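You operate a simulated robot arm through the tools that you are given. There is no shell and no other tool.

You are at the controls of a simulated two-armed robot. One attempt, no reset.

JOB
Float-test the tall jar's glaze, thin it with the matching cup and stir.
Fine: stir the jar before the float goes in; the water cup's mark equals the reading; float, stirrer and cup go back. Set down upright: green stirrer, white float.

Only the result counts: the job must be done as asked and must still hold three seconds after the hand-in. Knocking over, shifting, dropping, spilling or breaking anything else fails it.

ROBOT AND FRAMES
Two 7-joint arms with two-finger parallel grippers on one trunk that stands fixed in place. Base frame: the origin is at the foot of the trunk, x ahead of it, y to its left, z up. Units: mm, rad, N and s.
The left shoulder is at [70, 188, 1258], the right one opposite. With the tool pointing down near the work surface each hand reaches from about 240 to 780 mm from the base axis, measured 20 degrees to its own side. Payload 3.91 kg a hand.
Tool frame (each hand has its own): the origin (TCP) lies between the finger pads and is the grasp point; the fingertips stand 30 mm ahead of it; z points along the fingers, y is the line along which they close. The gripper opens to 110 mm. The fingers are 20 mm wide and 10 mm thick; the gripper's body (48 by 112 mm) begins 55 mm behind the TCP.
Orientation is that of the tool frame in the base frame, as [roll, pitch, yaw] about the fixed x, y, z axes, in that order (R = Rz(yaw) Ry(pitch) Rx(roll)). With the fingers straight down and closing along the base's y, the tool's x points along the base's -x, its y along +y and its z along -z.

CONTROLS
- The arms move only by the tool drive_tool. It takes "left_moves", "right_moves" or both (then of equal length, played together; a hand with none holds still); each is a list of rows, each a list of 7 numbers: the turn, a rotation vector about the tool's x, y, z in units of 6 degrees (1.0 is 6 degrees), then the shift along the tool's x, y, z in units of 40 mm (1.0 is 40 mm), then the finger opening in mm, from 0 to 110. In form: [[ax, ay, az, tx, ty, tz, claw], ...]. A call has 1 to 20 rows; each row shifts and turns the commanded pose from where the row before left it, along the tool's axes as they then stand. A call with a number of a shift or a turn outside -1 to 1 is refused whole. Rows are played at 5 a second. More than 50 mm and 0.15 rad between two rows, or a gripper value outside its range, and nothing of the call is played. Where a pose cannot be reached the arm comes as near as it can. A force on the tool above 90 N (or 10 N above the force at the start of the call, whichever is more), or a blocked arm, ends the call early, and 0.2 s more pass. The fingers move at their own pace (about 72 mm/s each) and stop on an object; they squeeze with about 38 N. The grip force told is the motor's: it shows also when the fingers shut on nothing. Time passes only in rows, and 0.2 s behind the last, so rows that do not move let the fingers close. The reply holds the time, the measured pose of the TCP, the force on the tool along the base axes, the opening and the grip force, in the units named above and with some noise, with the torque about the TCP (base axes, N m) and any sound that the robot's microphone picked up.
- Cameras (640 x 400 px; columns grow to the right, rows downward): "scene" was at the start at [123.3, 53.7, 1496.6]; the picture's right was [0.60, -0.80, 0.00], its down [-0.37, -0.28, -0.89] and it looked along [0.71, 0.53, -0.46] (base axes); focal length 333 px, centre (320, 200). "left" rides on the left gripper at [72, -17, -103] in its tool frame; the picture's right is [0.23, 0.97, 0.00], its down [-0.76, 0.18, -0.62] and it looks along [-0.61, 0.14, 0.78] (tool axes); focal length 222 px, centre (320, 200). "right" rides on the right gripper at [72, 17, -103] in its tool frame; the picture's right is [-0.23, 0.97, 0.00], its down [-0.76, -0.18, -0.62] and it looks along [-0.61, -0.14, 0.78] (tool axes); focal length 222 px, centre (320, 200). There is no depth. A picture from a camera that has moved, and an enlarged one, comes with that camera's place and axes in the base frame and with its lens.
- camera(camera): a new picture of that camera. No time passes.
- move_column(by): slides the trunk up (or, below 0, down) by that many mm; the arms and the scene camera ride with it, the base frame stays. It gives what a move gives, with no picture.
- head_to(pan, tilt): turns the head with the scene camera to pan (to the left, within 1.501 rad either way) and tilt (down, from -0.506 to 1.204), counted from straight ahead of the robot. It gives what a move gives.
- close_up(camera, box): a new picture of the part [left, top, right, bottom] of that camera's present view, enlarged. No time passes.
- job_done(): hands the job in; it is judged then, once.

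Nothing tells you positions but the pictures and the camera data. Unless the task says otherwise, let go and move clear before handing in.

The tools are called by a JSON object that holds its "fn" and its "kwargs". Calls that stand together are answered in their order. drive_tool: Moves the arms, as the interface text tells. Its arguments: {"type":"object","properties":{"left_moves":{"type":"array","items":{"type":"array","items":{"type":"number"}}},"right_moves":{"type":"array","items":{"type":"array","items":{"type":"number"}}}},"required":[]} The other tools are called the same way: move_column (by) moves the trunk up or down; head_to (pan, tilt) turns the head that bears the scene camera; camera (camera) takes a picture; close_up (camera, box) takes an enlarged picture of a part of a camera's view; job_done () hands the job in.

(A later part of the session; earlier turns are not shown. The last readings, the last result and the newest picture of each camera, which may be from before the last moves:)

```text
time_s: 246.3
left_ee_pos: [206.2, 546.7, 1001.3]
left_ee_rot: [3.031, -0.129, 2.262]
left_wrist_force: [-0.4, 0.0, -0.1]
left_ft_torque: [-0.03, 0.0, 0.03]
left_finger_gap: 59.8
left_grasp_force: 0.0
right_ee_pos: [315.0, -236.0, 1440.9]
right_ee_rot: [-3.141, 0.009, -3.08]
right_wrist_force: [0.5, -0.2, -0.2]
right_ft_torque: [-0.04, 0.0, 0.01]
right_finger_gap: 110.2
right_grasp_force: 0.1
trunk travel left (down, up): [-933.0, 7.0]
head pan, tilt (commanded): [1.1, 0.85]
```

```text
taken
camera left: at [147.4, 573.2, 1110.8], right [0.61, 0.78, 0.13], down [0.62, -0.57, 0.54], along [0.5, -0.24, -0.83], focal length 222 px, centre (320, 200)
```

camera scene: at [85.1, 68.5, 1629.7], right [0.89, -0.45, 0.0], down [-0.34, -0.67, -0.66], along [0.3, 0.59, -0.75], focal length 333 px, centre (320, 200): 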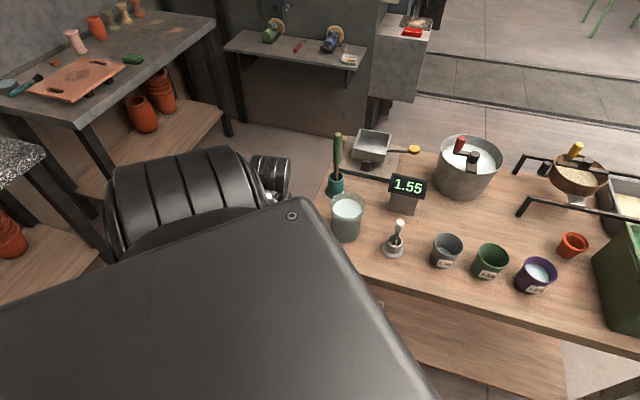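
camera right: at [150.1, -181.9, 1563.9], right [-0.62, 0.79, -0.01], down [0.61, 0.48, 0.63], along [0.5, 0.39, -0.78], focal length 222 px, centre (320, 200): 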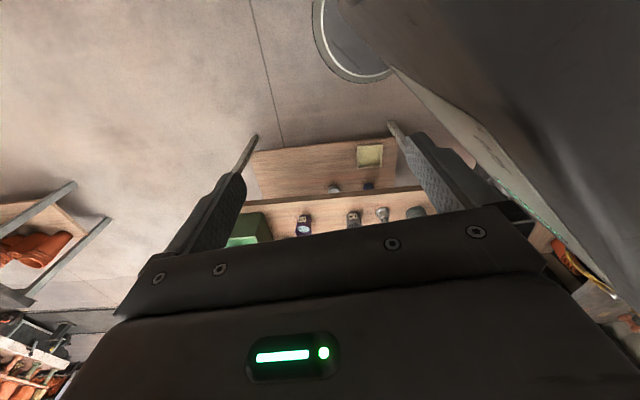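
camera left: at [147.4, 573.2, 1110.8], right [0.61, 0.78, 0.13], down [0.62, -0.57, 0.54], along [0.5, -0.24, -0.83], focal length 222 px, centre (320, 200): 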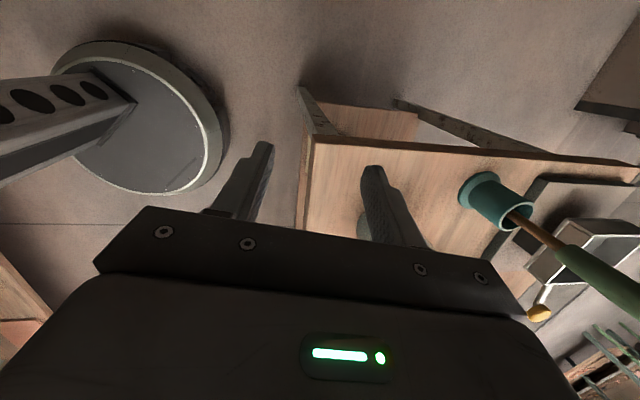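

{"fn": "drive_tool", "kwargs": {"left_moves": [[0, 0, 1, 0, 0, 0, 60], [0, 0, 1, 0, 0, 0, 60], [0, 0, 1, 0, 0, 0, 60], [0, 0, 1, 0, 0, 0, 60], [0, 0, 1, 0, 0, 0, 60], [0, 0, 1, 0, 0, 0, 60], [0, 0, 1, 0, 0, 0, 60], [0, 0, 1, 0, 0, 0, 60], [0, 0, 1, 0, 0, 0, 60], [0, 0, 1, 0, 0, 0, 60], [0, 0, 0, 0, 0, 0, 60]]}}

{"fn": "drive_tool", "kwargs": {"left_moves": [[0, 0.8, 0, 0, 0, 0, 60], [0, 0.8, 0, 0, 0, 0, 60], [0, 0.8, 0, 0, 0, 0, 60], [0, 0, 0, 0, 0, 0, 60]]}}

{"fn": "camera", "kwargs": {"camera": "scene"}}

```text
time_s: 248.7
left_ee_pos: [206.6, 547.6, 1001.4]
left_ee_rot: [-3.083, -0.159, 1.205]
left_wrist_force: [-0.7, -0.5, 0.2]
left_ft_torque: [0.0, 0.0, 0.02]
left_finger_gap: 60.1
left_grasp_force: 0.1
right_ee_pos: [316.0, -237.0, 1441.7]
right_ee_rot: [-3.141, 0.01, -3.08]
right_wrist_force: [-0.4, 0.3, 0.0]
right_ft_torque: [0.0, -0.01, -0.02]
right_finger_gap: 109.9
right_grasp_force: 0.0
trunk travel left (down, up): [-933.0, 7.0]
head pan, tilt (commanded): [1.1, 0.85]
```

```text
time_s: 249.7
left_ee_pos: [206.7, 547.4, 1002.9]
left_ee_rot: [-3.078, -0.408, 1.19]
left_wrist_force: [-0.1, 0.3, -0.2]
left_ft_torque: [0.03, -0.02, 0.02]
left_finger_gap: 59.9
left_grasp_force: 0.2
right_ee_pos: [316.4, -236.2, 1441.0]
right_ee_rot: [3.14, 0.01, -3.083]
right_wrist_force: [0.1, -0.4, -0.5]
right_ft_torque: [-0.02, 0.02, -0.03]
right_finger_gap: 110.0
right_grasp_force: 0.1
trunk travel left (down, up): [-933.0, 7.0]
head pan, tilt (commanded): [1.1, 0.85]
```

```text
taken
camera scene: at [86.0, 68.2, 1629.6], right [0.89, -0.45, 0.0], down [-0.34, -0.67, -0.66], along [0.3, 0.59, -0.75], focal length 333 px, centre (320, 200)
```

scene: 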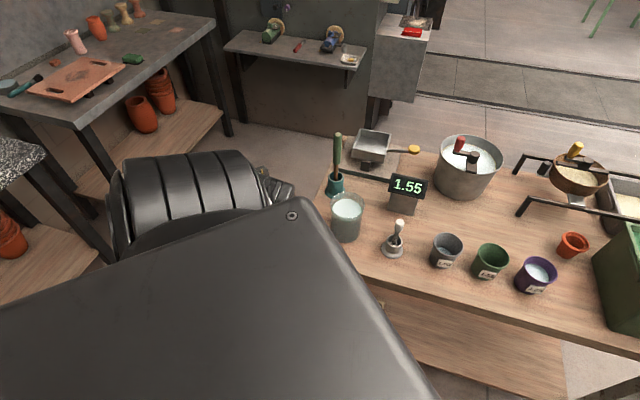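

{"fn": "drive_tool", "kwargs": {"left_moves": [[0, 0.8, 0, 0.6, 0.44, -0.25, 60], [0, 0.8, 0, 0.6, 0.44, -0.22, 60], [0, 0.8, 0, 0.6, 0.44, -0.17, 60], [0, 0, 0, 0, 0, 0, 60]]}}

{"fn": "camera", "kwargs": {"camera": "scene"}}

```text
time_s: 250.7
left_ee_pos: [279.3, 574.2, 1055.2]
left_ee_rot: [-3.068, -0.658, 1.172]
left_wrist_force: [-0.7, -0.4, 0.3]
left_ft_torque: [-0.02, 0.03, -0.01]
left_finger_gap: 60.3
left_grasp_force: 0.0
right_ee_pos: [315.7, -236.8, 1441.0]
right_ee_rot: [-3.14, 0.013, -3.081]
right_wrist_force: [0.1, -0.2, 0.3]
right_ft_torque: [0.0, 0.02, 0.02]
right_finger_gap: 110.2
right_grasp_force: 0.0
trunk travel left (down, up): [-933.0, 7.0]
head pan, tilt (commanded): [1.1, 0.85]
```

```text
taken
camera scene: at [85.5, 67.6, 1629.7], right [0.89, -0.45, 0.0], down [-0.34, -0.67, -0.66], along [0.3, 0.59, -0.75], focal length 333 px, centre (320, 200)
```

scene: 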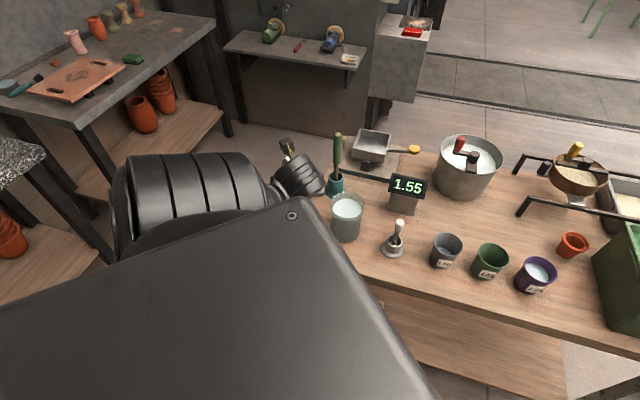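

{"fn": "drive_tool", "kwargs": {"left_moves": [[0, 0.8, -0.2, 0.16, 0.46, -0.16, 60], [0, 0.8, -0.2, 0.16, 0.46, -0.16, 60], [0, 0.8, -0.2, 0.17, 0.46, -0.15, 60], [0, 0.8, -0.2, 0.18, 0.46, -0.14, 60], [0, 0.8, 0, 0.19, 0.46, -0.12, 60], [0, 0, 0, 0, 0, 0, 60]]}}

{"fn": "camera", "kwargs": {"camera": "scene"}}

{"fn": "camera", "kwargs": {"camera": "left"}}

```text
time_s: 252.1
left_ee_pos: [364.8, 546.9, 1099.2]
left_ee_rot: [3.134, -1.08, 1.279]
left_wrist_force: [-0.3, -0.4, 0.2]
left_ft_torque: [0.02, -0.02, -0.01]
left_finger_gap: 60.2
left_grasp_force: 0.1
right_ee_pos: [316.3, -236.9, 1441.4]
right_ee_rot: [3.141, 0.012, -3.082]
right_wrist_force: [-0.7, -0.2, -0.1]
right_ft_torque: [-0.02, -0.03, -0.02]
right_finger_gap: 109.8
right_grasp_force: 0.1
trunk travel left (down, up): [-933.0, 7.0]
head pan, tilt (commanded): [1.1, 0.85]
```

```text
taken
camera scene: at [85.3, 67.7, 1629.7], right [0.89, -0.45, 0.0], down [-0.34, -0.67, -0.66], along [0.3, 0.59, -0.75], focal length 333 px, centre (320, 200)
```

scene: 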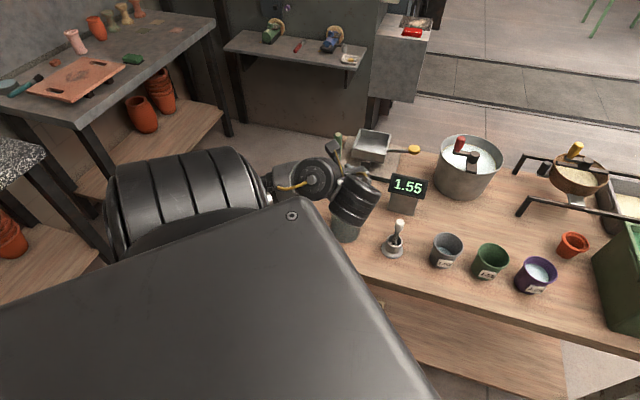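

```text
taken
camera left: at [332.2, 497.1, 1210.7], right [0.96, -0.18, 0.2], down [-0.1, -0.92, -0.38], along [0.26, 0.34, -0.9], focal length 222 px, centre (320, 200)
```

left: 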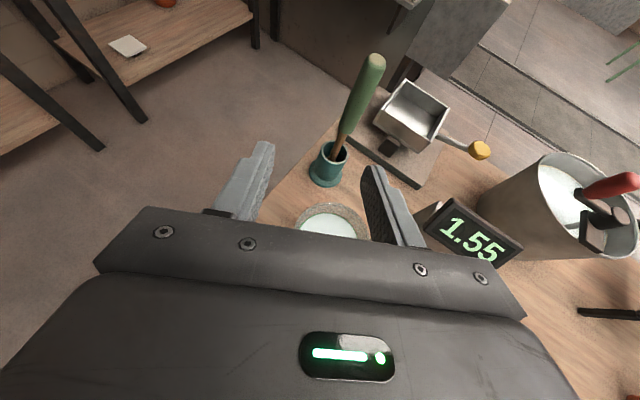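

Excellent view of the stirrer. I'll zoom in to locate its handle precisely.

{"fn": "close_up", "kwargs": {"camera": "left", "box": [280, 40, 420, 200]}}

{"fn": "close_up", "kwargs": {"camera": "scene", "box": [280, 110, 400, 230]}}

```text
2.50 times, centred on (350, 120) of left
camera zoom: at [332.2, 497.1, 1210.7], right [0.96, -0.18, 0.2], down [-0.1, -0.92, -0.38], along [0.26, 0.34, -0.9], focal length 555 px, centre (245, 400)
```

zoom: 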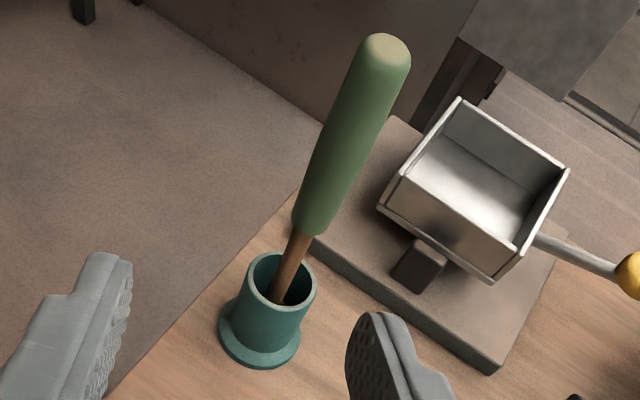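

```text
3.33 times, centred on (340, 170) of scene
camera zoom: at [85.3, 67.7, 1629.7], right [0.89, -0.45, 0.0], down [-0.34, -0.67, -0.66], along [0.3, 0.59, -0.75], focal length 1109 px, centre (253, 300)
```

zoom: 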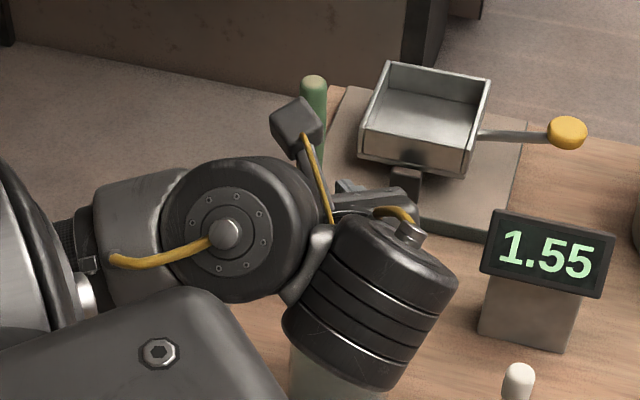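

The stirrer is still vertical at about (455,688). I'll move to a point 75 mm in front of it along the heading, still above.

{"fn": "drive_tool", "kwargs": {"left_moves": [[0, 0, 0, 0.253, 0.2875, 0.474, 60], [0, 0, 0, 0.253, 0.2875, 0.474, 60], [0, 0, 0, 0.253, 0.2875, 0.474, 60], [0, 0, 0, 0.253, 0.2875, 0.474, 60], [0, 0, 0, 0, 0, 0, 60]]}}

{"fn": "camera", "kwargs": {"camera": "left"}}

{"fn": "camera", "kwargs": {"camera": "scene"}}

```text
time_s: 253.3
left_ee_pos: [435.0, 615.7, 1097.8]
left_ee_rot: [3.134, -1.077, 1.28]
left_wrist_force: [0.8, 0.5, 0.2]
left_ft_torque: [-0.02, 0.0, -0.01]
left_finger_gap: 59.7
left_grasp_force: 0.1
right_ee_pos: [314.3, -236.4, 1442.7]
right_ee_rot: [-3.142, 0.011, -3.082]
right_wrist_force: [0.1, 0.0, -0.6]
right_ft_torque: [0.04, 0.0, 0.01]
right_finger_gap: 110.2
right_grasp_force: 0.0
trunk travel left (down, up): [-933.0, 7.0]
head pan, tilt (commanded): [1.1, 0.85]
```

```text
taken
camera left: at [401.9, 565.4, 1210.4], right [0.96, -0.18, 0.2], down [-0.1, -0.92, -0.38], along [0.26, 0.34, -0.9], focal length 222 px, centre (320, 200)
```

left: 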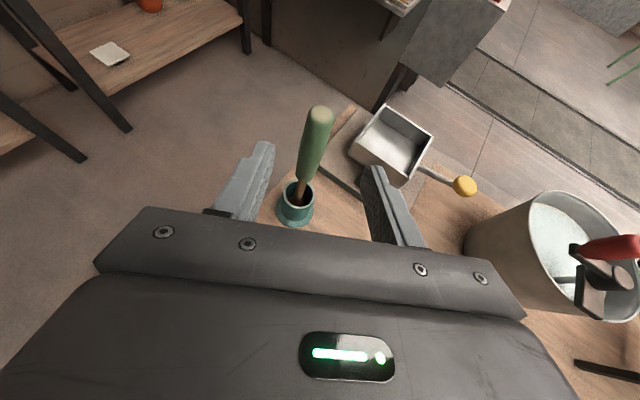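

```text
taken
camera scene: at [85.6, 68.1, 1629.7], right [0.89, -0.45, 0.0], down [-0.34, -0.67, -0.66], along [0.3, 0.59, -0.75], focal length 333 px, centre (320, 200)
```

scene: 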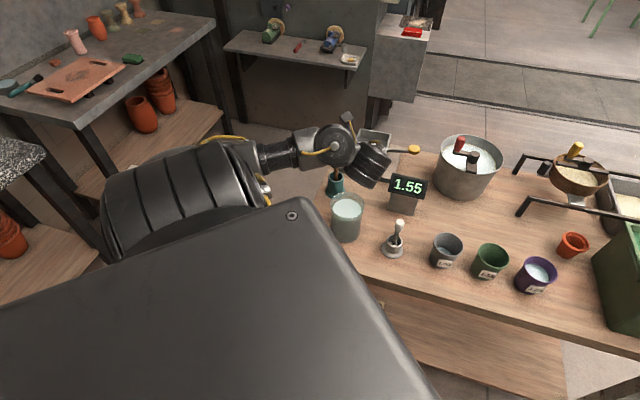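

{"fn": "drive_tool", "kwargs": {"left_moves": [[0, 0, 0, -0.647, -0.03, 0.346, 60], [0, 0, 0, -0.647, 0, 0.346, 60], [0, 0, 0, -0.647, 0, 0.346, 60], [0, 0, 0, 0, 0, 0, 60]]}}

{"fn": "camera", "kwargs": {"camera": "left"}}

{"fn": "camera", "kwargs": {"camera": "scene"}}

```text
time_s: 254.3
left_ee_pos: [434.3, 618.1, 1008.9]
left_ee_rot: [3.134, -1.08, 1.28]
left_wrist_force: [-0.1, 0.2, -1.3]
left_ft_torque: [0.01, -0.01, 0.01]
left_finger_gap: 59.8
left_grasp_force: 0.0
right_ee_pos: [316.3, -236.2, 1441.7]
right_ee_rot: [-3.14, 0.011, -3.081]
right_wrist_force: [-0.1, -0.2, 0.7]
right_ft_torque: [-0.02, -0.01, 0.02]
right_finger_gap: 110.2
right_grasp_force: 0.1
trunk travel left (down, up): [-933.0, 7.0]
head pan, tilt (commanded): [1.1, 0.85]
```

```text
taken
camera left: at [400.7, 568.0, 1121.0], right [0.96, -0.18, 0.2], down [-0.09, -0.92, -0.38], along [0.26, 0.34, -0.9], focal length 222 px, centre (320, 200)
```

left: 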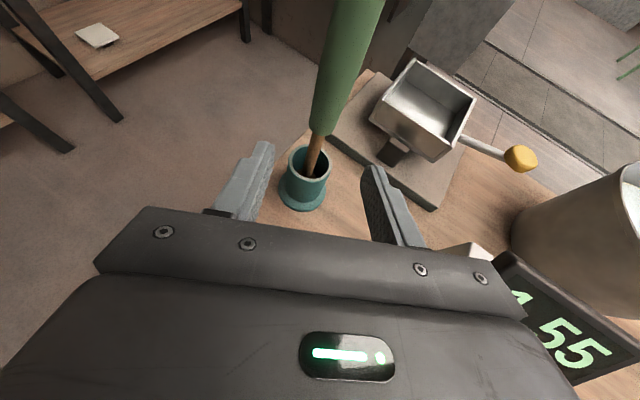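

```text
taken
camera scene: at [85.4, 68.1, 1629.7], right [0.89, -0.45, 0.0], down [-0.34, -0.67, -0.66], along [0.3, 0.59, -0.75], focal length 333 px, centre (320, 200)
```

scene: 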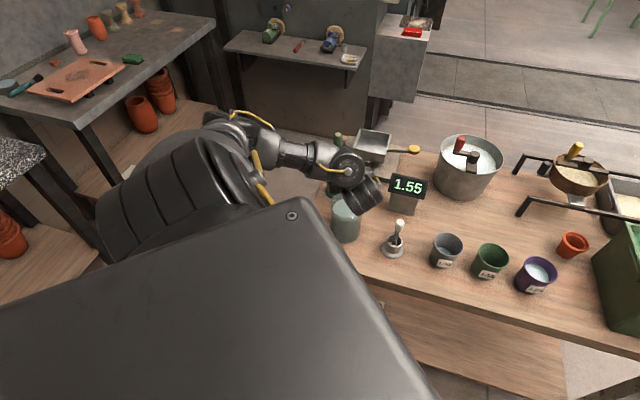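

{"fn": "drive_tool", "kwargs": {"left_moves": [[0, 0, 0, 0.25, 0, 0.46, 60], [0, 0, 0, 0.25, 0, 0.46, 60], [0, 0, 0, 0, 0, 0, 60]]}}

{"fn": "camera", "kwargs": {"camera": "left"}}

```text
time_s: 255.1
left_ee_pos: [446.2, 657.2, 1009.6]
left_ee_rot: [3.134, -1.079, 1.279]
left_wrist_force: [-0.4, -0.2, 0.4]
left_ft_torque: [0.0, -0.01, -0.01]
left_finger_gap: 60.1
left_grasp_force: 0.0
right_ee_pos: [315.1, -236.3, 1441.8]
right_ee_rot: [-3.141, 0.011, -3.081]
right_wrist_force: [-0.4, 0.6, 0.5]
right_ft_torque: [-0.02, -0.02, 0.02]
right_finger_gap: 109.9
right_grasp_force: 0.1
trunk travel left (down, up): [-933.0, 7.0]
head pan, tilt (commanded): [1.1, 0.85]
```

```text
taken
camera left: at [412.8, 607.6, 1122.3], right [0.96, -0.18, 0.2], down [-0.1, -0.92, -0.38], along [0.26, 0.34, -0.9], focal length 222 px, centre (320, 200)
```

left: 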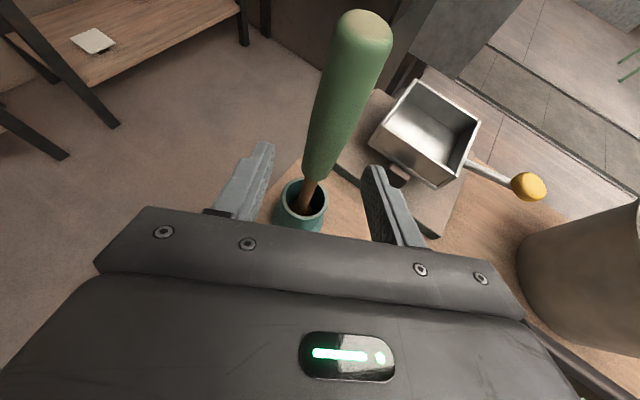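

{"fn": "drive_tool", "kwargs": {"left_moves": [[0, 0, 0, 0.19, 0.01, 0.353, 60], [0, 0, 0, 0.19, 0, 0.353, 60], [0, 0, 0, 0, 0, 0, 60]]}}

{"fn": "camera", "kwargs": {"camera": "left"}}

```text
time_s: 255.9
left_ee_pos: [454.8, 687.0, 1011.1]
left_ee_rot: [3.134, -1.079, 1.281]
left_wrist_force: [0.4, 0.6, -0.4]
left_ft_torque: [0.02, 0.04, -0.02]
left_finger_gap: 60.1
left_grasp_force: 0.1
right_ee_pos: [316.3, -236.3, 1441.3]
right_ee_rot: [-3.141, 0.01, -3.081]
right_wrist_force: [1.0, 0.3, 0.9]
right_ft_torque: [-0.01, -0.02, -0.02]
right_finger_gap: 109.7
right_grasp_force: 0.0
trunk travel left (down, up): [-933.0, 7.0]
head pan, tilt (commanded): [1.1, 0.85]
```

```text
taken
camera left: at [422.5, 637.1, 1123.3], right [0.96, -0.18, 0.2], down [-0.1, -0.92, -0.38], along [0.26, 0.34, -0.9], focal length 222 px, centre (320, 200)
```

left: 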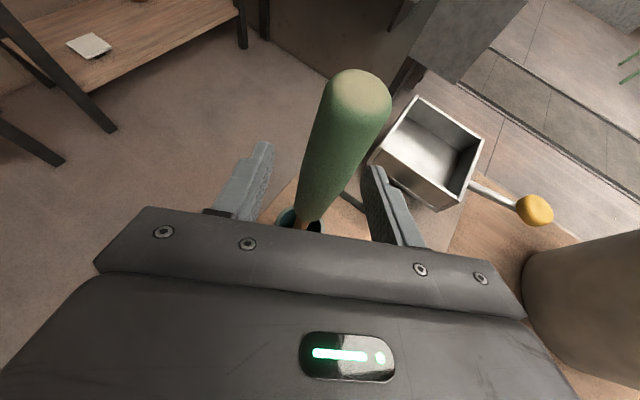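

The handle is between the fingers. I'll close gently.

{"fn": "drive_tool", "kwargs": {"left_moves": [[0, 0, 0, 0, 0, 0, 42], [0, 0, 0, 0, 0, 0, 32], [0, 0, 0, 0, 0, 0, 27], [0, 0, 0, 0, 0, 0, 24], [0, 0, 0, 0, 0, 0, 15], [0, 0, 0, 0, 0, 0, 5], [0, 0, 0, 0, 0, 0, 5]]}}

{"fn": "camera", "kwargs": {"camera": "left"}}

```text
time_s: 257.5
left_ee_pos: [454.8, 687.3, 1011.7]
left_ee_rot: [3.134, -1.079, 1.28]
left_wrist_force: [0.3, 0.1, 1.0]
left_ft_torque: [0.04, 0.03, -0.04]
left_finger_gap: 22.5
left_grasp_force: 37.4
right_ee_pos: [316.2, -236.7, 1440.7]
right_ee_rot: [-3.141, 0.009, -3.082]
right_wrist_force: [0.7, 0.3, -0.7]
right_ft_torque: [0.02, -0.02, -0.03]
right_finger_gap: 110.1
right_grasp_force: 0.0
trunk travel left (down, up): [-933.0, 7.0]
head pan, tilt (commanded): [1.1, 0.85]
```

```text
taken
camera left: at [422.5, 637.0, 1123.1], right [0.96, -0.18, 0.2], down [-0.1, -0.92, -0.38], along [0.26, 0.34, -0.9], focal length 222 px, centre (320, 200)
```

left: 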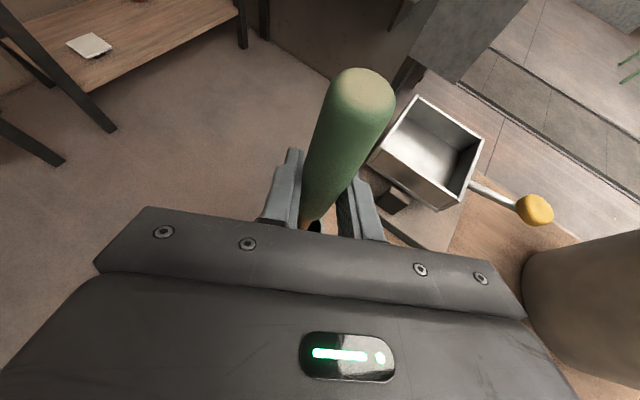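

{"fn": "drive_tool", "kwargs": {"left_moves": [[0, 0, 0, 0.3, 0, -0.16, 5], [0, 0, 0, 0.5, 0, -0.267, 5], [0, 0, 0, 0.5, 0, -0.267, 5], [0, 0, 0, 0.5, 0, -0.267, 5], [0, 0, 0, 0, 0, 0, 5]]}}

{"fn": "camera", "kwargs": {"camera": "left"}}

{"fn": "camera", "kwargs": {"camera": "scene"}}

```text
time_s: 258.7
left_ee_pos: [455.4, 686.3, 1092.1]
left_ee_rot: [3.135, -1.079, 1.277]
left_wrist_force: [-0.1, 0.1, -0.9]
left_ft_torque: [0.03, 0.01, -0.01]
left_finger_gap: 22.3
left_grasp_force: 38.3
right_ee_pos: [314.8, -238.0, 1441.1]
right_ee_rot: [3.141, 0.012, -3.081]
right_wrist_force: [-0.1, 0.3, 0.1]
right_ft_torque: [-0.01, 0.02, -0.01]
right_finger_gap: 110.0
right_grasp_force: 0.0
trunk travel left (down, up): [-933.0, 7.0]
head pan, tilt (commanded): [1.1, 0.85]
```

```text
taken
camera left: at [422.1, 636.8, 1204.6], right [0.96, -0.18, 0.2], down [-0.1, -0.92, -0.38], along [0.26, 0.34, -0.9], focal length 222 px, centre (320, 200)
```

left: 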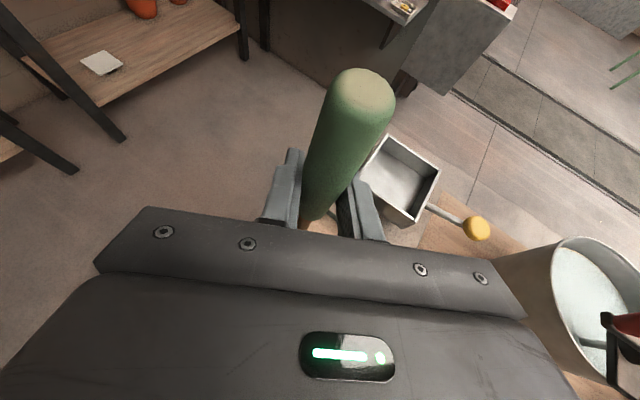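

```text
taken
camera scene: at [85.7, 68.4, 1629.6], right [0.89, -0.45, 0.0], down [-0.34, -0.67, -0.66], along [0.3, 0.59, -0.75], focal length 333 px, centre (320, 200)
```

scene: 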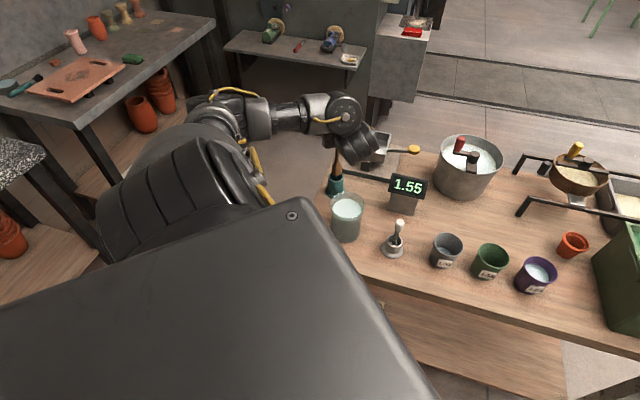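

{"fn": "drive_tool", "kwargs": {"left_moves": [[0, 0, 0, 0.5, 0, -0.267, 5], [0, 0, 0, 0.5, 0, -0.267, 5], [0, 0, 0, 0.5, 0, -0.267, 5], [0, 0, 0, 0, 0, 0, 5]]}}

{"fn": "close_up", "kwargs": {"camera": "scene", "box": [270, 70, 430, 250]}}

```text
time_s: 259.7
left_ee_pos: [454.8, 686.6, 1160.6]
left_ee_rot: [3.136, -1.078, 1.278]
left_wrist_force: [-0.1, -0.4, -1.0]
left_ft_torque: [0.0, -0.01, 0.0]
left_finger_gap: 22.3
left_grasp_force: 37.9
right_ee_pos: [316.4, -236.0, 1440.8]
right_ee_rot: [-3.14, 0.011, -3.08]
right_wrist_force: [-0.2, -0.1, -0.4]
right_ft_torque: [0.01, 0.01, 0.0]
right_finger_gap: 109.8
right_grasp_force: 0.0
trunk travel left (down, up): [-933.0, 7.0]
head pan, tilt (commanded): [1.1, 0.85]
```

```text
2.22 times, centred on (350, 160) of scene
camera zoom: at [85.8, 68.4, 1629.6], right [0.89, -0.45, 0.0], down [-0.34, -0.67, -0.66], along [0.3, 0.59, -0.75], focal length 739 px, centre (253, 289)
```

zoom: 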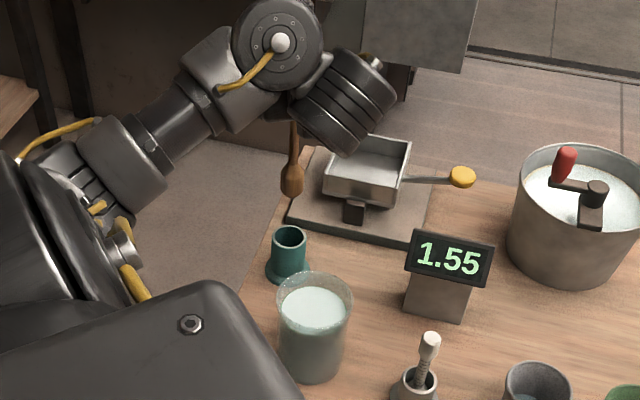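

The stirrer hangs straight, with the paddle bottom at about 993. I'll move it toward the jar in checked steps.

{"fn": "drive_tool", "kwargs": {"left_moves": [[0, 0, 0, -0.366, -0.03, -0.686, 5], [0, 0, 0, -0.366, -0.03, -0.686, 5], [0, 0, 0, -0.366, -0.03, -0.686, 5], [0, 0, 0, 0, 0, 0, 5]]}}

{"fn": "camera", "kwargs": {"camera": "scene"}}

```text
time_s: 260.7
left_ee_pos: [423.9, 599.9, 1162.0]
left_ee_rot: [3.135, -1.079, 1.278]
left_wrist_force: [-0.7, -0.4, -0.3]
left_ft_torque: [-0.03, 0.02, -0.01]
left_finger_gap: 22.3
left_grasp_force: 38.5
right_ee_pos: [315.8, -236.3, 1441.1]
right_ee_rot: [-3.142, 0.011, -3.08]
right_wrist_force: [-0.7, 0.6, -0.6]
right_ft_torque: [0.0, 0.0, 0.0]
right_finger_gap: 109.9
right_grasp_force: 0.1
trunk travel left (down, up): [-933.0, 7.0]
head pan, tilt (commanded): [1.1, 0.85]
```

```text
taken
camera scene: at [86.1, 68.5, 1629.6], right [0.89, -0.45, 0.0], down [-0.34, -0.67, -0.66], along [0.3, 0.59, -0.75], focal length 333 px, centre (320, 200)
```

scene: 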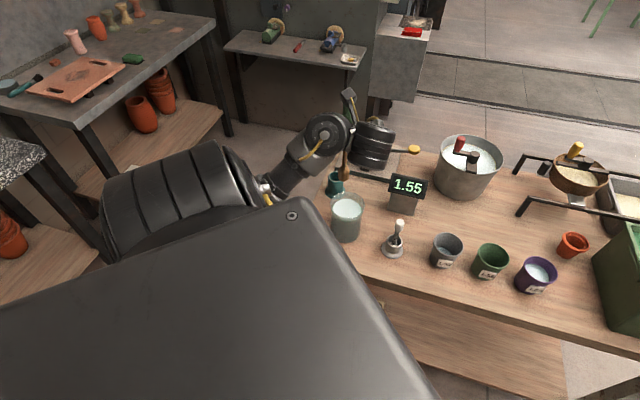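

{"fn": "drive_tool", "kwargs": {"left_moves": [[0, 0, 0, -0.366, -0.02, -0.686, 5], [0, 0, 0, -0.366, -0.02, -0.686, 5], [0, 0, 0, 0, 0, 0, 5]]}}

{"fn": "close_up", "kwargs": {"camera": "scene", "box": [270, 70, 430, 250]}}

{"fn": "camera", "kwargs": {"camera": "left"}}

```text
time_s: 261.5
left_ee_pos: [413.4, 569.2, 1162.2]
left_ee_rot: [3.135, -1.078, 1.277]
left_wrist_force: [0.1, 0.1, -0.6]
left_ft_torque: [-0.02, 0.01, 0.01]
left_finger_gap: 22.1
left_grasp_force: 38.5
left hand out of reach, approached as far as the arm can: row 2
right_ee_pos: [316.3, -235.3, 1442.3]
right_ee_rot: [3.141, 0.01, -3.08]
right_wrist_force: [-0.1, -0.1, 0.4]
right_ft_torque: [-0.01, 0.0, 0.01]
right_finger_gap: 110.0
right_grasp_force: 0.0
trunk travel left (down, up): [-933.0, 7.0]
head pan, tilt (commanded): [1.1, 0.85]
```

```text
2.22 times, centred on (350, 160) of scene
camera zoom: at [86.2, 69.3, 1629.6], right [0.89, -0.45, 0.0], down [-0.34, -0.67, -0.66], along [0.3, 0.59, -0.75], focal length 739 px, centre (253, 289)
```

zoom: 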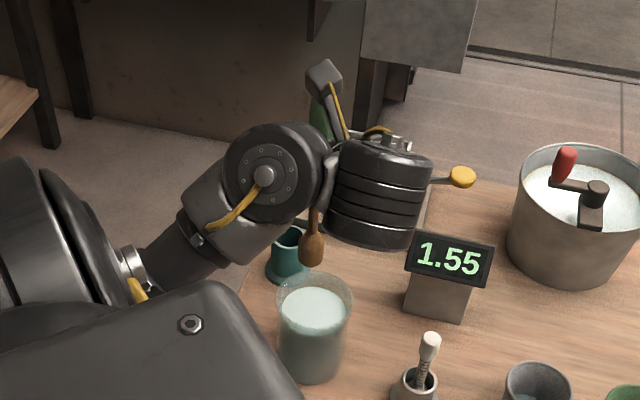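

```text
taken
camera left: at [381.1, 519.6, 1274.0], right [0.96, -0.18, 0.2], down [-0.1, -0.92, -0.38], along [0.26, 0.34, -0.9], focal length 222 px, centre (320, 200)
```

left: 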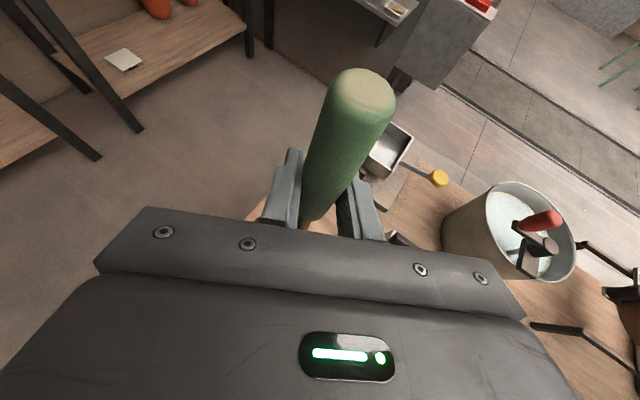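

{"fn": "drive_tool", "kwargs": {"left_moves": [[0, 0, 0, -0.35, 0, 0.19, 5], [0, 0, 0, -0.18, -0.02, -0.34, 5], [0, 0, 0, -0.18, -0.02, -0.34, 5], [0, 0, 0, 0, 0, 0, 5]]}}

{"fn": "close_up", "kwargs": {"camera": "scene", "box": [270, 70, 430, 250]}}

{"fn": "camera", "kwargs": {"camera": "left"}}

```text
time_s: 262.5
left_ee_pos: [409.6, 554.1, 1148.1]
left_ee_rot: [3.135, -1.08, 1.278]
left_wrist_force: [-1.4, 0.6, -1.2]
left_ft_torque: [0.01, 0.04, 0.03]
left_finger_gap: 22.1
left_grasp_force: 38.0
left hand out of reach, approached as far as the arm can: row 3
right_ee_pos: [315.5, -235.6, 1441.3]
right_ee_rot: [3.141, 0.009, -3.083]
right_wrist_force: [-0.1, -0.4, -0.7]
right_ft_torque: [0.03, -0.02, 0.01]
right_finger_gap: 109.7
right_grasp_force: 0.0
trunk travel left (down, up): [-933.0, 7.0]
head pan, tilt (commanded): [1.1, 0.85]
```

```text
2.22 times, centred on (350, 160) of scene
camera zoom: at [86.3, 67.7, 1629.6], right [0.89, -0.45, 0.0], down [-0.34, -0.67, -0.66], along [0.3, 0.59, -0.75], focal length 739 px, centre (253, 289)
```

zoom: 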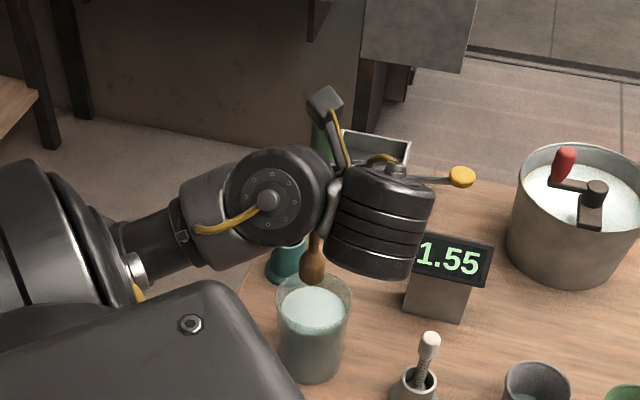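

```text
taken
camera left: at [375.8, 504.5, 1259.4], right [0.96, -0.18, 0.2], down [-0.1, -0.92, -0.38], along [0.26, 0.34, -0.9], focal length 222 px, centre (320, 200)
```

left: 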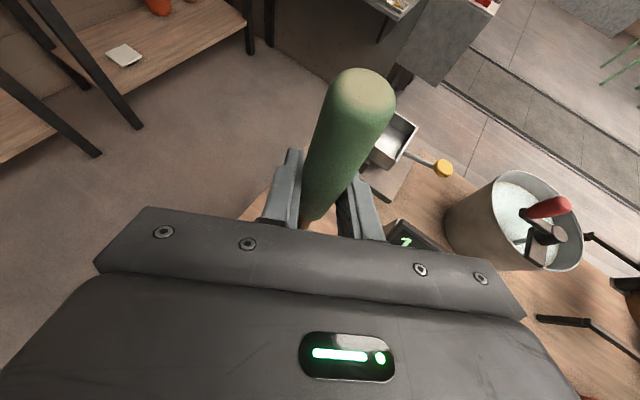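

{"fn": "drive_tool", "kwargs": {"left_moves": [[0, 0, 0, -0.3, 0, 0.16, 5], [0, 0, 0, -0.09, -0.02, -0.17, 5], [0, 0, 0, -0.09, -0.02, -0.17, 5], [0, 0, 0, 0, 0, 0, 5]]}}

{"fn": "close_up", "kwargs": {"camera": "scene", "box": [270, 70, 430, 250]}}

{"fn": "close_up", "kwargs": {"camera": "left", "box": [240, 150, 400, 250]}}

```text
time_s: 263.5
left_ee_pos: [405.1, 547.0, 1132.9]
left_ee_rot: [3.134, -1.078, 1.277]
left_wrist_force: [-0.3, 0.5, -0.6]
left_ft_torque: [-0.02, 0.01, 0.01]
left_finger_gap: 22.3
left_grasp_force: 37.8
left hand out of reach, approached as far as the arm can: row 3
right_ee_pos: [316.1, -235.6, 1442.0]
right_ee_rot: [-3.141, 0.01, -3.081]
right_wrist_force: [0.2, -0.5, 0.7]
right_ft_torque: [-0.02, 0.0, 0.0]
right_finger_gap: 109.9
right_grasp_force: 0.0
trunk travel left (down, up): [-933.0, 7.0]
head pan, tilt (commanded): [1.1, 0.85]
```

```text
2.22 times, centred on (350, 160) of scene
camera zoom: at [85.8, 68.5, 1629.6], right [0.89, -0.45, 0.0], down [-0.34, -0.67, -0.66], along [0.3, 0.59, -0.75], focal length 739 px, centre (253, 289)
```

zoom: 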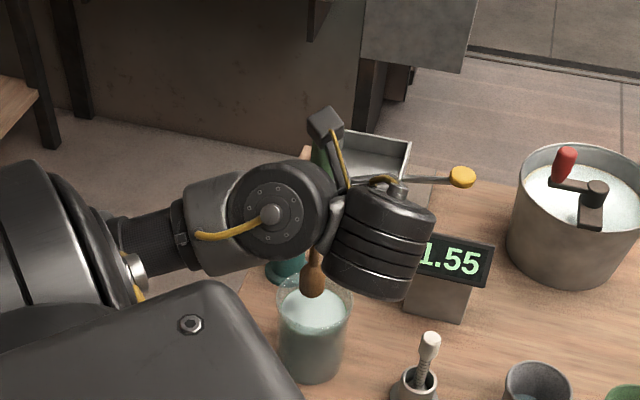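

```text
4.00 times, centred on (320, 200) of left
camera zoom: at [372.6, 498.1, 1245.1], right [0.96, -0.18, 0.2], down [-0.1, -0.92, -0.38], along [0.26, 0.34, -0.9], focal length 888 px, centre (320, 200)
```

zoom: 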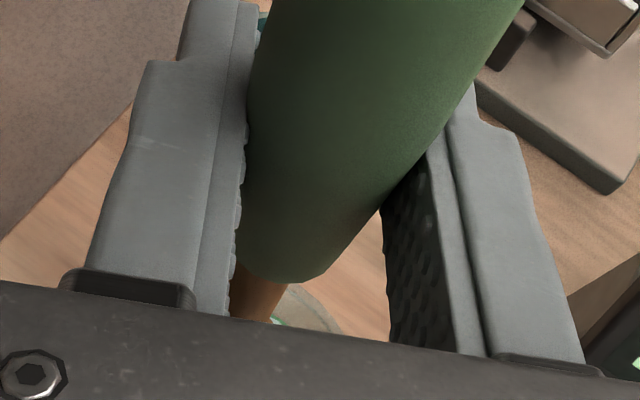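

The paddle is above the jar opening. I'll lower it into the glaze and centre it on the way down.

{"fn": "drive_tool", "kwargs": {"left_moves": [[0, 0, 0, -0.44, 0, 0.236, 5], [0, 0, 0, -0.44, 0, 0.236, 5], [0, 0, 0, -0.44, 0, 0.236, 5], [0, 0, 0, -0.48, 0, 0.16, 5], [0, 0, 0, -0.48, 0, 0.16, 5], [0, 0, 0, 0, 0, 0, 5]]}}

{"fn": "close_up", "kwargs": {"camera": "scene", "box": [270, 70, 430, 250]}}

{"fn": "camera", "kwargs": {"camera": "left"}}

```text
time_s: 264.9
left_ee_pos: [402.7, 540.7, 1032.8]
left_ee_rot: [3.132, -1.081, 1.279]
left_wrist_force: [0.2, -0.3, -1.0]
left_ft_torque: [-0.03, -0.01, 0.02]
left_finger_gap: 22.2
left_grasp_force: 38.2
right_ee_pos: [315.7, -236.4, 1440.4]
right_ee_rot: [-3.14, 0.011, -3.081]
right_wrist_force: [0.0, 0.4, 0.0]
right_ft_torque: [-0.02, 0.03, -0.02]
right_finger_gap: 110.2
right_grasp_force: 0.1
trunk travel left (down, up): [-933.0, 7.0]
head pan, tilt (commanded): [1.1, 0.85]
```

```text
2.22 times, centred on (350, 160) of scene
camera zoom: at [85.6, 68.2, 1629.7], right [0.89, -0.45, 0.0], down [-0.34, -0.67, -0.66], along [0.3, 0.59, -0.75], focal length 739 px, centre (253, 289)
```

zoom: 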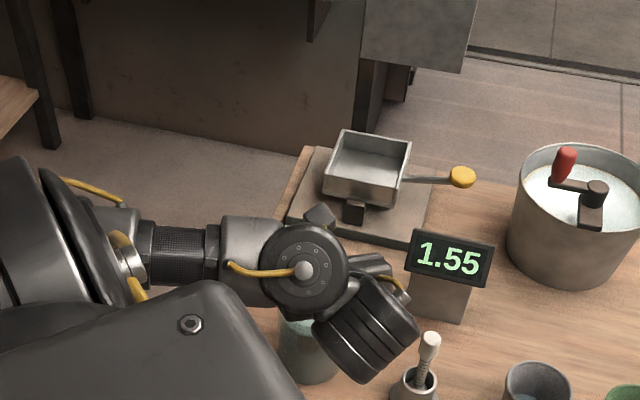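

```text
taken
camera left: at [370.7, 491.3, 1144.6], right [0.96, -0.18, 0.2], down [-0.1, -0.92, -0.38], along [0.26, 0.34, -0.9], focal length 222 px, centre (320, 200)
```

left: 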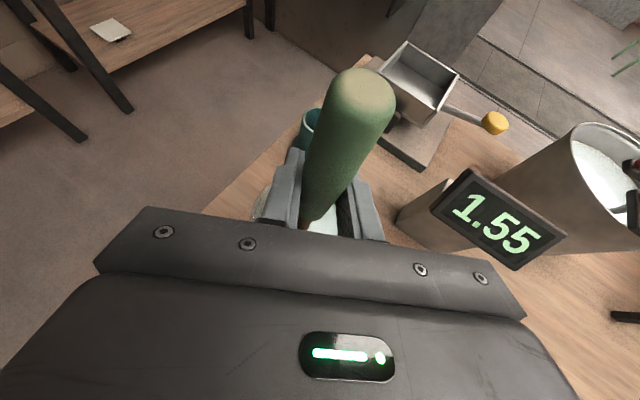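

The stirrer is immersed and centred with no contact. Now I'll stir in horizontal circles of about 12.6 mm radius.

{"fn": "drive_tool", "kwargs": {"left_moves": [[0, 0, 0, 0, 0.315, 0, 5], [0, 0, 0, 0.105, -0.0925, 0.196, 5], [0, 0, 0, 0.0436, -0.2225, 0.0816, 5], [0, 0, 0, -0.0436, -0.2225, -0.0816, 5], [0, 0, 0, -0.105, -0.0925, -0.196, 5], [0, 0, 0, -0.105, 0.0925, -0.196, 5], [0, 0, 0, -0.0436, 0.2225, -0.0816, 5], [0, 0, 0, 0.0436, 0.2225, 0.0816, 5], [0, 0, 0, 0.105, 0.0925, 0.196, 5]]}}

{"fn": "camera", "kwargs": {"camera": "left"}}

```text
time_s: 266.9
left_ee_pos: [416.8, 536.3, 1033.5]
left_ee_rot: [3.132, -1.079, 1.279]
left_wrist_force: [0.6, 0.2, -0.9]
left_ft_torque: [0.0, 0.03, -0.01]
left_finger_gap: 22.2
left_grasp_force: 37.8
right_ee_pos: [315.4, -236.0, 1441.1]
right_ee_rot: [-3.141, 0.009, -3.08]
right_wrist_force: [0.5, -0.2, -0.2]
right_ft_torque: [-0.03, 0.03, -0.06]
right_finger_gap: 109.9
right_grasp_force: 0.1
trunk travel left (down, up): [-933.0, 7.0]
head pan, tilt (commanded): [1.1, 0.85]
```

```text
taken
camera left: at [383.5, 487.2, 1145.1], right [0.96, -0.18, 0.2], down [-0.1, -0.92, -0.38], along [0.26, 0.34, -0.9], focal length 222 px, centre (320, 200)
```

left: 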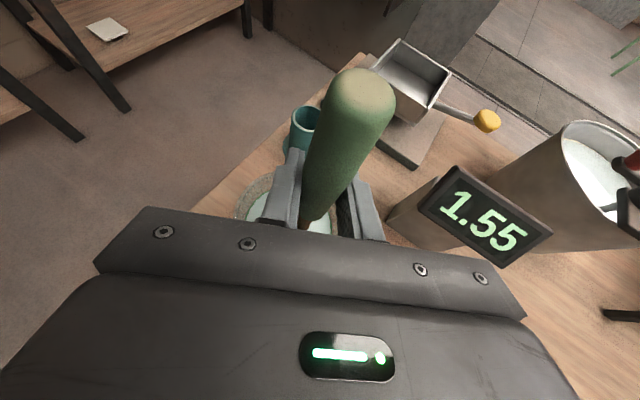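

{"fn": "drive_tool", "kwargs": {"left_moves": [[0, 0, 0, 0.105, -0.0925, 0.196, 5], [0, 0, 0, 0.0436, -0.2225, 0.0816, 5], [0, 0, 0, -0.0436, -0.2225, -0.0816, 5], [0, 0, 0, -0.105, -0.0925, -0.196, 5], [0, 0, 0, -0.105, 0.0925, -0.196, 5], [0, 0, 0, -0.0436, 0.2225, -0.0816, 5], [0, 0, 0, 0.0436, 0.2225, 0.0816, 5], [0, 0, 0, 0.105, 0.0925, 0.196, 5], [0, 0, 0, 0.105, -0.0925, 0.196, 5], [0, 0, 0, 0.0436, -0.2225, 0.0816, 5], [0, 0, 0, -0.0436, -0.2225, -0.0816, 5], [0, 0, 0, -0.105, -0.0925, -0.196, 5], [0, 0, 0, -0.105, 0.0925, -0.196, 5], [0, 0, 0, -0.0436, 0.2225, -0.0816, 5], [0, 0, 0, 0.0436, 0.2225, 0.0816, 5], [0, 0, 0, 0.105, 0.0925, 0.196, 5]]}}

{"fn": "drive_tool", "kwargs": {"left_moves": [[0, 0, 0, 0.105, -0.0925, 0.196, 5], [0, 0, 0, 0.0436, -0.2225, 0.0816, 5], [0, 0, 0, -0.0436, -0.2225, -0.0816, 5], [0, 0, 0, -0.105, -0.0925, -0.196, 5], [0, 0, 0, -0.105, 0.0925, -0.196, 5], [0, 0, 0, -0.0436, 0.2225, -0.0816, 5], [0, 0, 0, 0.0436, 0.2225, 0.0816, 5], [0, 0, 0, 0.105, 0.0925, 0.196, 5], [0, 0, 0, 0.105, -0.0925, 0.196, 5], [0, 0, 0, 0.0436, -0.2225, 0.0816, 5], [0, 0, 0, -0.0436, -0.2225, -0.0816, 5], [0, 0, 0, -0.105, -0.0925, -0.196, 5], [0, 0, 0, -0.105, 0.0925, -0.196, 5], [0, 0, 0, -0.0436, 0.2225, -0.0816, 5], [0, 0, 0, 0.0436, 0.2225, 0.0816, 5], [0, 0, 0, 0.105, 0.0925, 0.196, 5]]}}

{"fn": "camera", "kwargs": {"camera": "left"}}

{"fn": "close_up", "kwargs": {"camera": "scene", "box": [270, 120, 430, 260]}}

```text
time_s: 270.3
left_ee_pos: [416.0, 538.6, 1034.5]
left_ee_rot: [3.136, -1.079, 1.277]
left_wrist_force: [0.4, 0.1, -0.9]
left_ft_torque: [0.03, 0.04, 0.01]
left_finger_gap: 22.0
left_grasp_force: 37.3
right_ee_pos: [315.5, -234.9, 1441.6]
right_ee_rot: [-3.141, 0.01, -3.08]
right_wrist_force: [-0.4, -0.3, 0.4]
right_ft_torque: [-0.03, -0.02, -0.01]
right_finger_gap: 109.6
right_grasp_force: 0.1
trunk travel left (down, up): [-933.0, 7.0]
head pan, tilt (commanded): [1.1, 0.85]
```

```text
time_s: 273.7
left_ee_pos: [417.8, 537.8, 1032.3]
left_ee_rot: [3.135, -1.079, 1.28]
left_wrist_force: [0.1, -0.3, -1.1]
left_ft_torque: [-0.02, 0.05, 0.04]
left_finger_gap: 22.0
left_grasp_force: 38.0
right_ee_pos: [315.5, -236.3, 1439.9]
right_ee_rot: [-3.142, 0.01, -3.081]
right_wrist_force: [-1.3, 0.1, 0.5]
right_ft_torque: [-0.03, -0.01, -0.01]
right_finger_gap: 110.0
right_grasp_force: 0.1
trunk travel left (down, up): [-933.0, 7.0]
head pan, tilt (commanded): [1.1, 0.85]
```

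```text
taken
camera left: at [383.9, 487.7, 1144.8], right [0.96, -0.18, 0.2], down [-0.1, -0.92, -0.38], along [0.26, 0.34, -0.9], focal length 222 px, centre (320, 200)
```

left: 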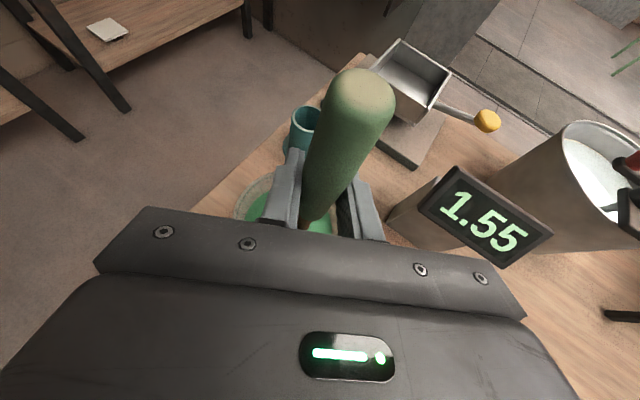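

```text
2.86 times, centred on (350, 190) of scene
camera zoom: at [86.0, 68.5, 1629.6], right [0.89, -0.45, 0.0], down [-0.34, -0.67, -0.66], along [0.3, 0.59, -0.75], focal length 951 px, centre (234, 229)
```

zoom: 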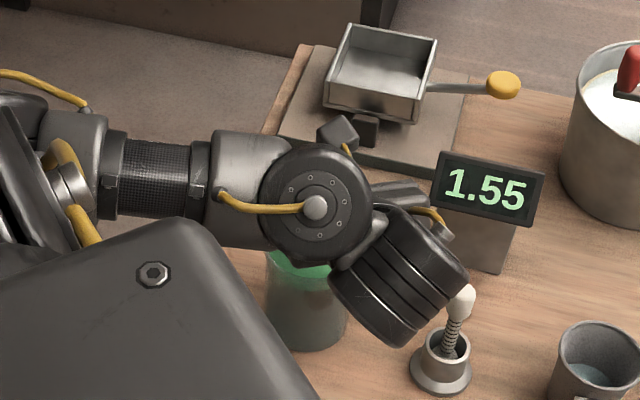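

The glaze is green again. I'll do two more turns for margin and then centre the stirrer.

{"fn": "drive_tool", "kwargs": {"left_moves": [[0, 0, 0, 0.105, -0.0925, 0.196, 5], [0, 0, 0, 0.0436, -0.2225, 0.0816, 5], [0, 0, 0, -0.0436, -0.2225, -0.0816, 5], [0, 0, 0, -0.105, -0.0925, -0.196, 5], [0, 0, 0, -0.105, 0.0925, -0.196, 5], [0, 0, 0, -0.0436, 0.2225, -0.0816, 5], [0, 0, 0, 0.0436, 0.2225, 0.0816, 5], [0, 0, 0, 0.105, 0.0925, 0.196, 5], [0, 0, 0, 0.105, -0.0925, 0.196, 5], [0, 0, 0, 0.0436, -0.2225, 0.0816, 5], [0, 0, 0, -0.0436, -0.2225, -0.0816, 5], [0, 0, 0, -0.105, -0.0925, -0.196, 5], [0, 0, 0, -0.105, 0.0925, -0.196, 5], [0, 0, 0, -0.0436, 0.2225, -0.0816, 5], [0, 0, 0, 0.0436, 0.2225, 0.0816, 5], [0, 0, 0, 0.105, 0.0925, 0.196, 5], [0, 0, 0, 0, -0.315, 0, 5], [0, 0, 0, 0, 0, 0, 5]]}}

{"fn": "camera", "kwargs": {"camera": "left"}}

```text
time_s: 277.5
left_ee_pos: [404.0, 539.4, 1033.5]
left_ee_rot: [3.134, -1.079, 1.28]
left_wrist_force: [0.1, 0.1, -0.6]
left_ft_torque: [0.0, 0.03, 0.0]
left_finger_gap: 22.3
left_grasp_force: 38.3
right_ee_pos: [316.6, -236.4, 1442.0]
right_ee_rot: [-3.141, 0.011, -3.08]
right_wrist_force: [-0.1, -0.9, -0.3]
right_ft_torque: [0.02, -0.01, 0.03]
right_finger_gap: 109.7
right_grasp_force: 0.1
trunk travel left (down, up): [-933.0, 7.0]
head pan, tilt (commanded): [1.1, 0.85]
```

```text
taken
camera left: at [371.2, 489.7, 1145.9], right [0.96, -0.18, 0.2], down [-0.1, -0.92, -0.38], along [0.26, 0.34, -0.9], focal length 222 px, centre (320, 200)
```

left: 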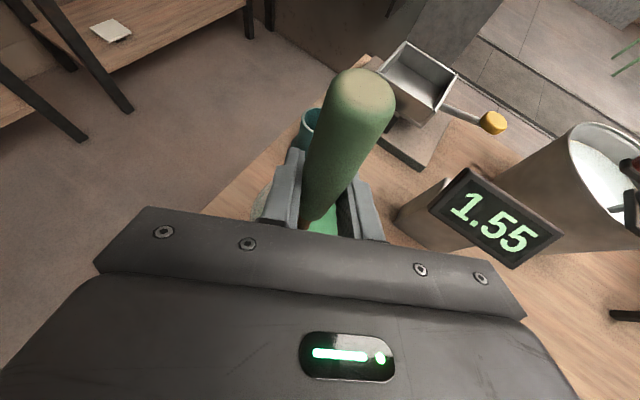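

Now I'll lift out along the same route.

{"fn": "drive_tool", "kwargs": {"left_moves": [[0, 0, 0, 0.488, 0, -0.148, 5], [0, 0, 0, 0.488, 0, -0.148, 5], [0, 0, 0, 0.441, 0, -0.236, 5], [0, 0, 0, 0.441, 0, -0.236, 5], [0, 0, 0, 0.441, 0, -0.236, 5], [0, 0, 0, 0.469, 0, -0.03, 5], [0, 0, 0, 0, 0, 0, 5], [0, 0, 0, 0, 0, 0, 5], [0, 0, 0, 0, 0, 0, 5]]}}

{"fn": "camera", "kwargs": {"camera": "left"}}

{"fn": "close_up", "kwargs": {"camera": "scene", "box": [270, 70, 430, 250]}}

```text
time_s: 279.5
left_ee_pos: [408.4, 557.1, 1149.9]
left_ee_rot: [3.135, -1.078, 1.278]
left_wrist_force: [0.4, 0.7, -0.5]
left_ft_torque: [-0.01, 0.03, 0.03]
left_finger_gap: 22.3
left_grasp_force: 37.8
right_ee_pos: [315.6, -236.8, 1443.2]
right_ee_rot: [-3.141, 0.009, -3.079]
right_wrist_force: [0.4, 0.1, -0.1]
right_ft_torque: [0.0, -0.03, 0.02]
right_finger_gap: 110.0
right_grasp_force: 0.1
trunk travel left (down, up): [-933.0, 7.0]
head pan, tilt (commanded): [1.1, 0.85]
```

```text
taken
camera left: at [375.1, 506.3, 1261.8], right [0.96, -0.18, 0.2], down [-0.1, -0.92, -0.38], along [0.26, 0.34, -0.9], focal length 222 px, centre (320, 200)
```

left: 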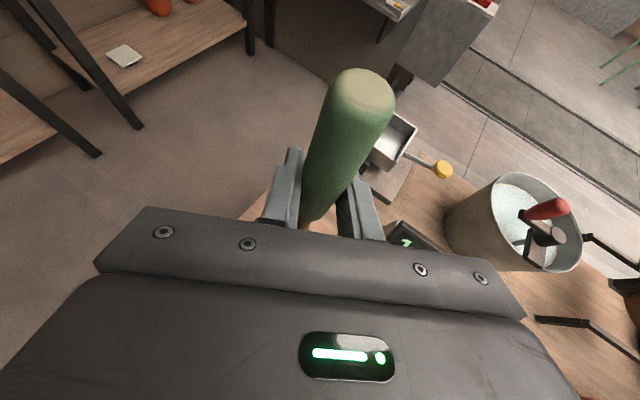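

```text
2.22 times, centred on (350, 160) of scene
camera zoom: at [85.9, 68.2, 1629.6], right [0.89, -0.45, 0.0], down [-0.34, -0.67, -0.66], along [0.3, 0.59, -0.75], focal length 739 px, centre (253, 289)
```

zoom: 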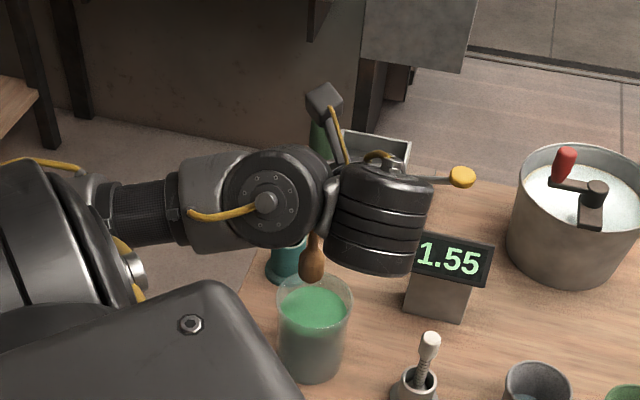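

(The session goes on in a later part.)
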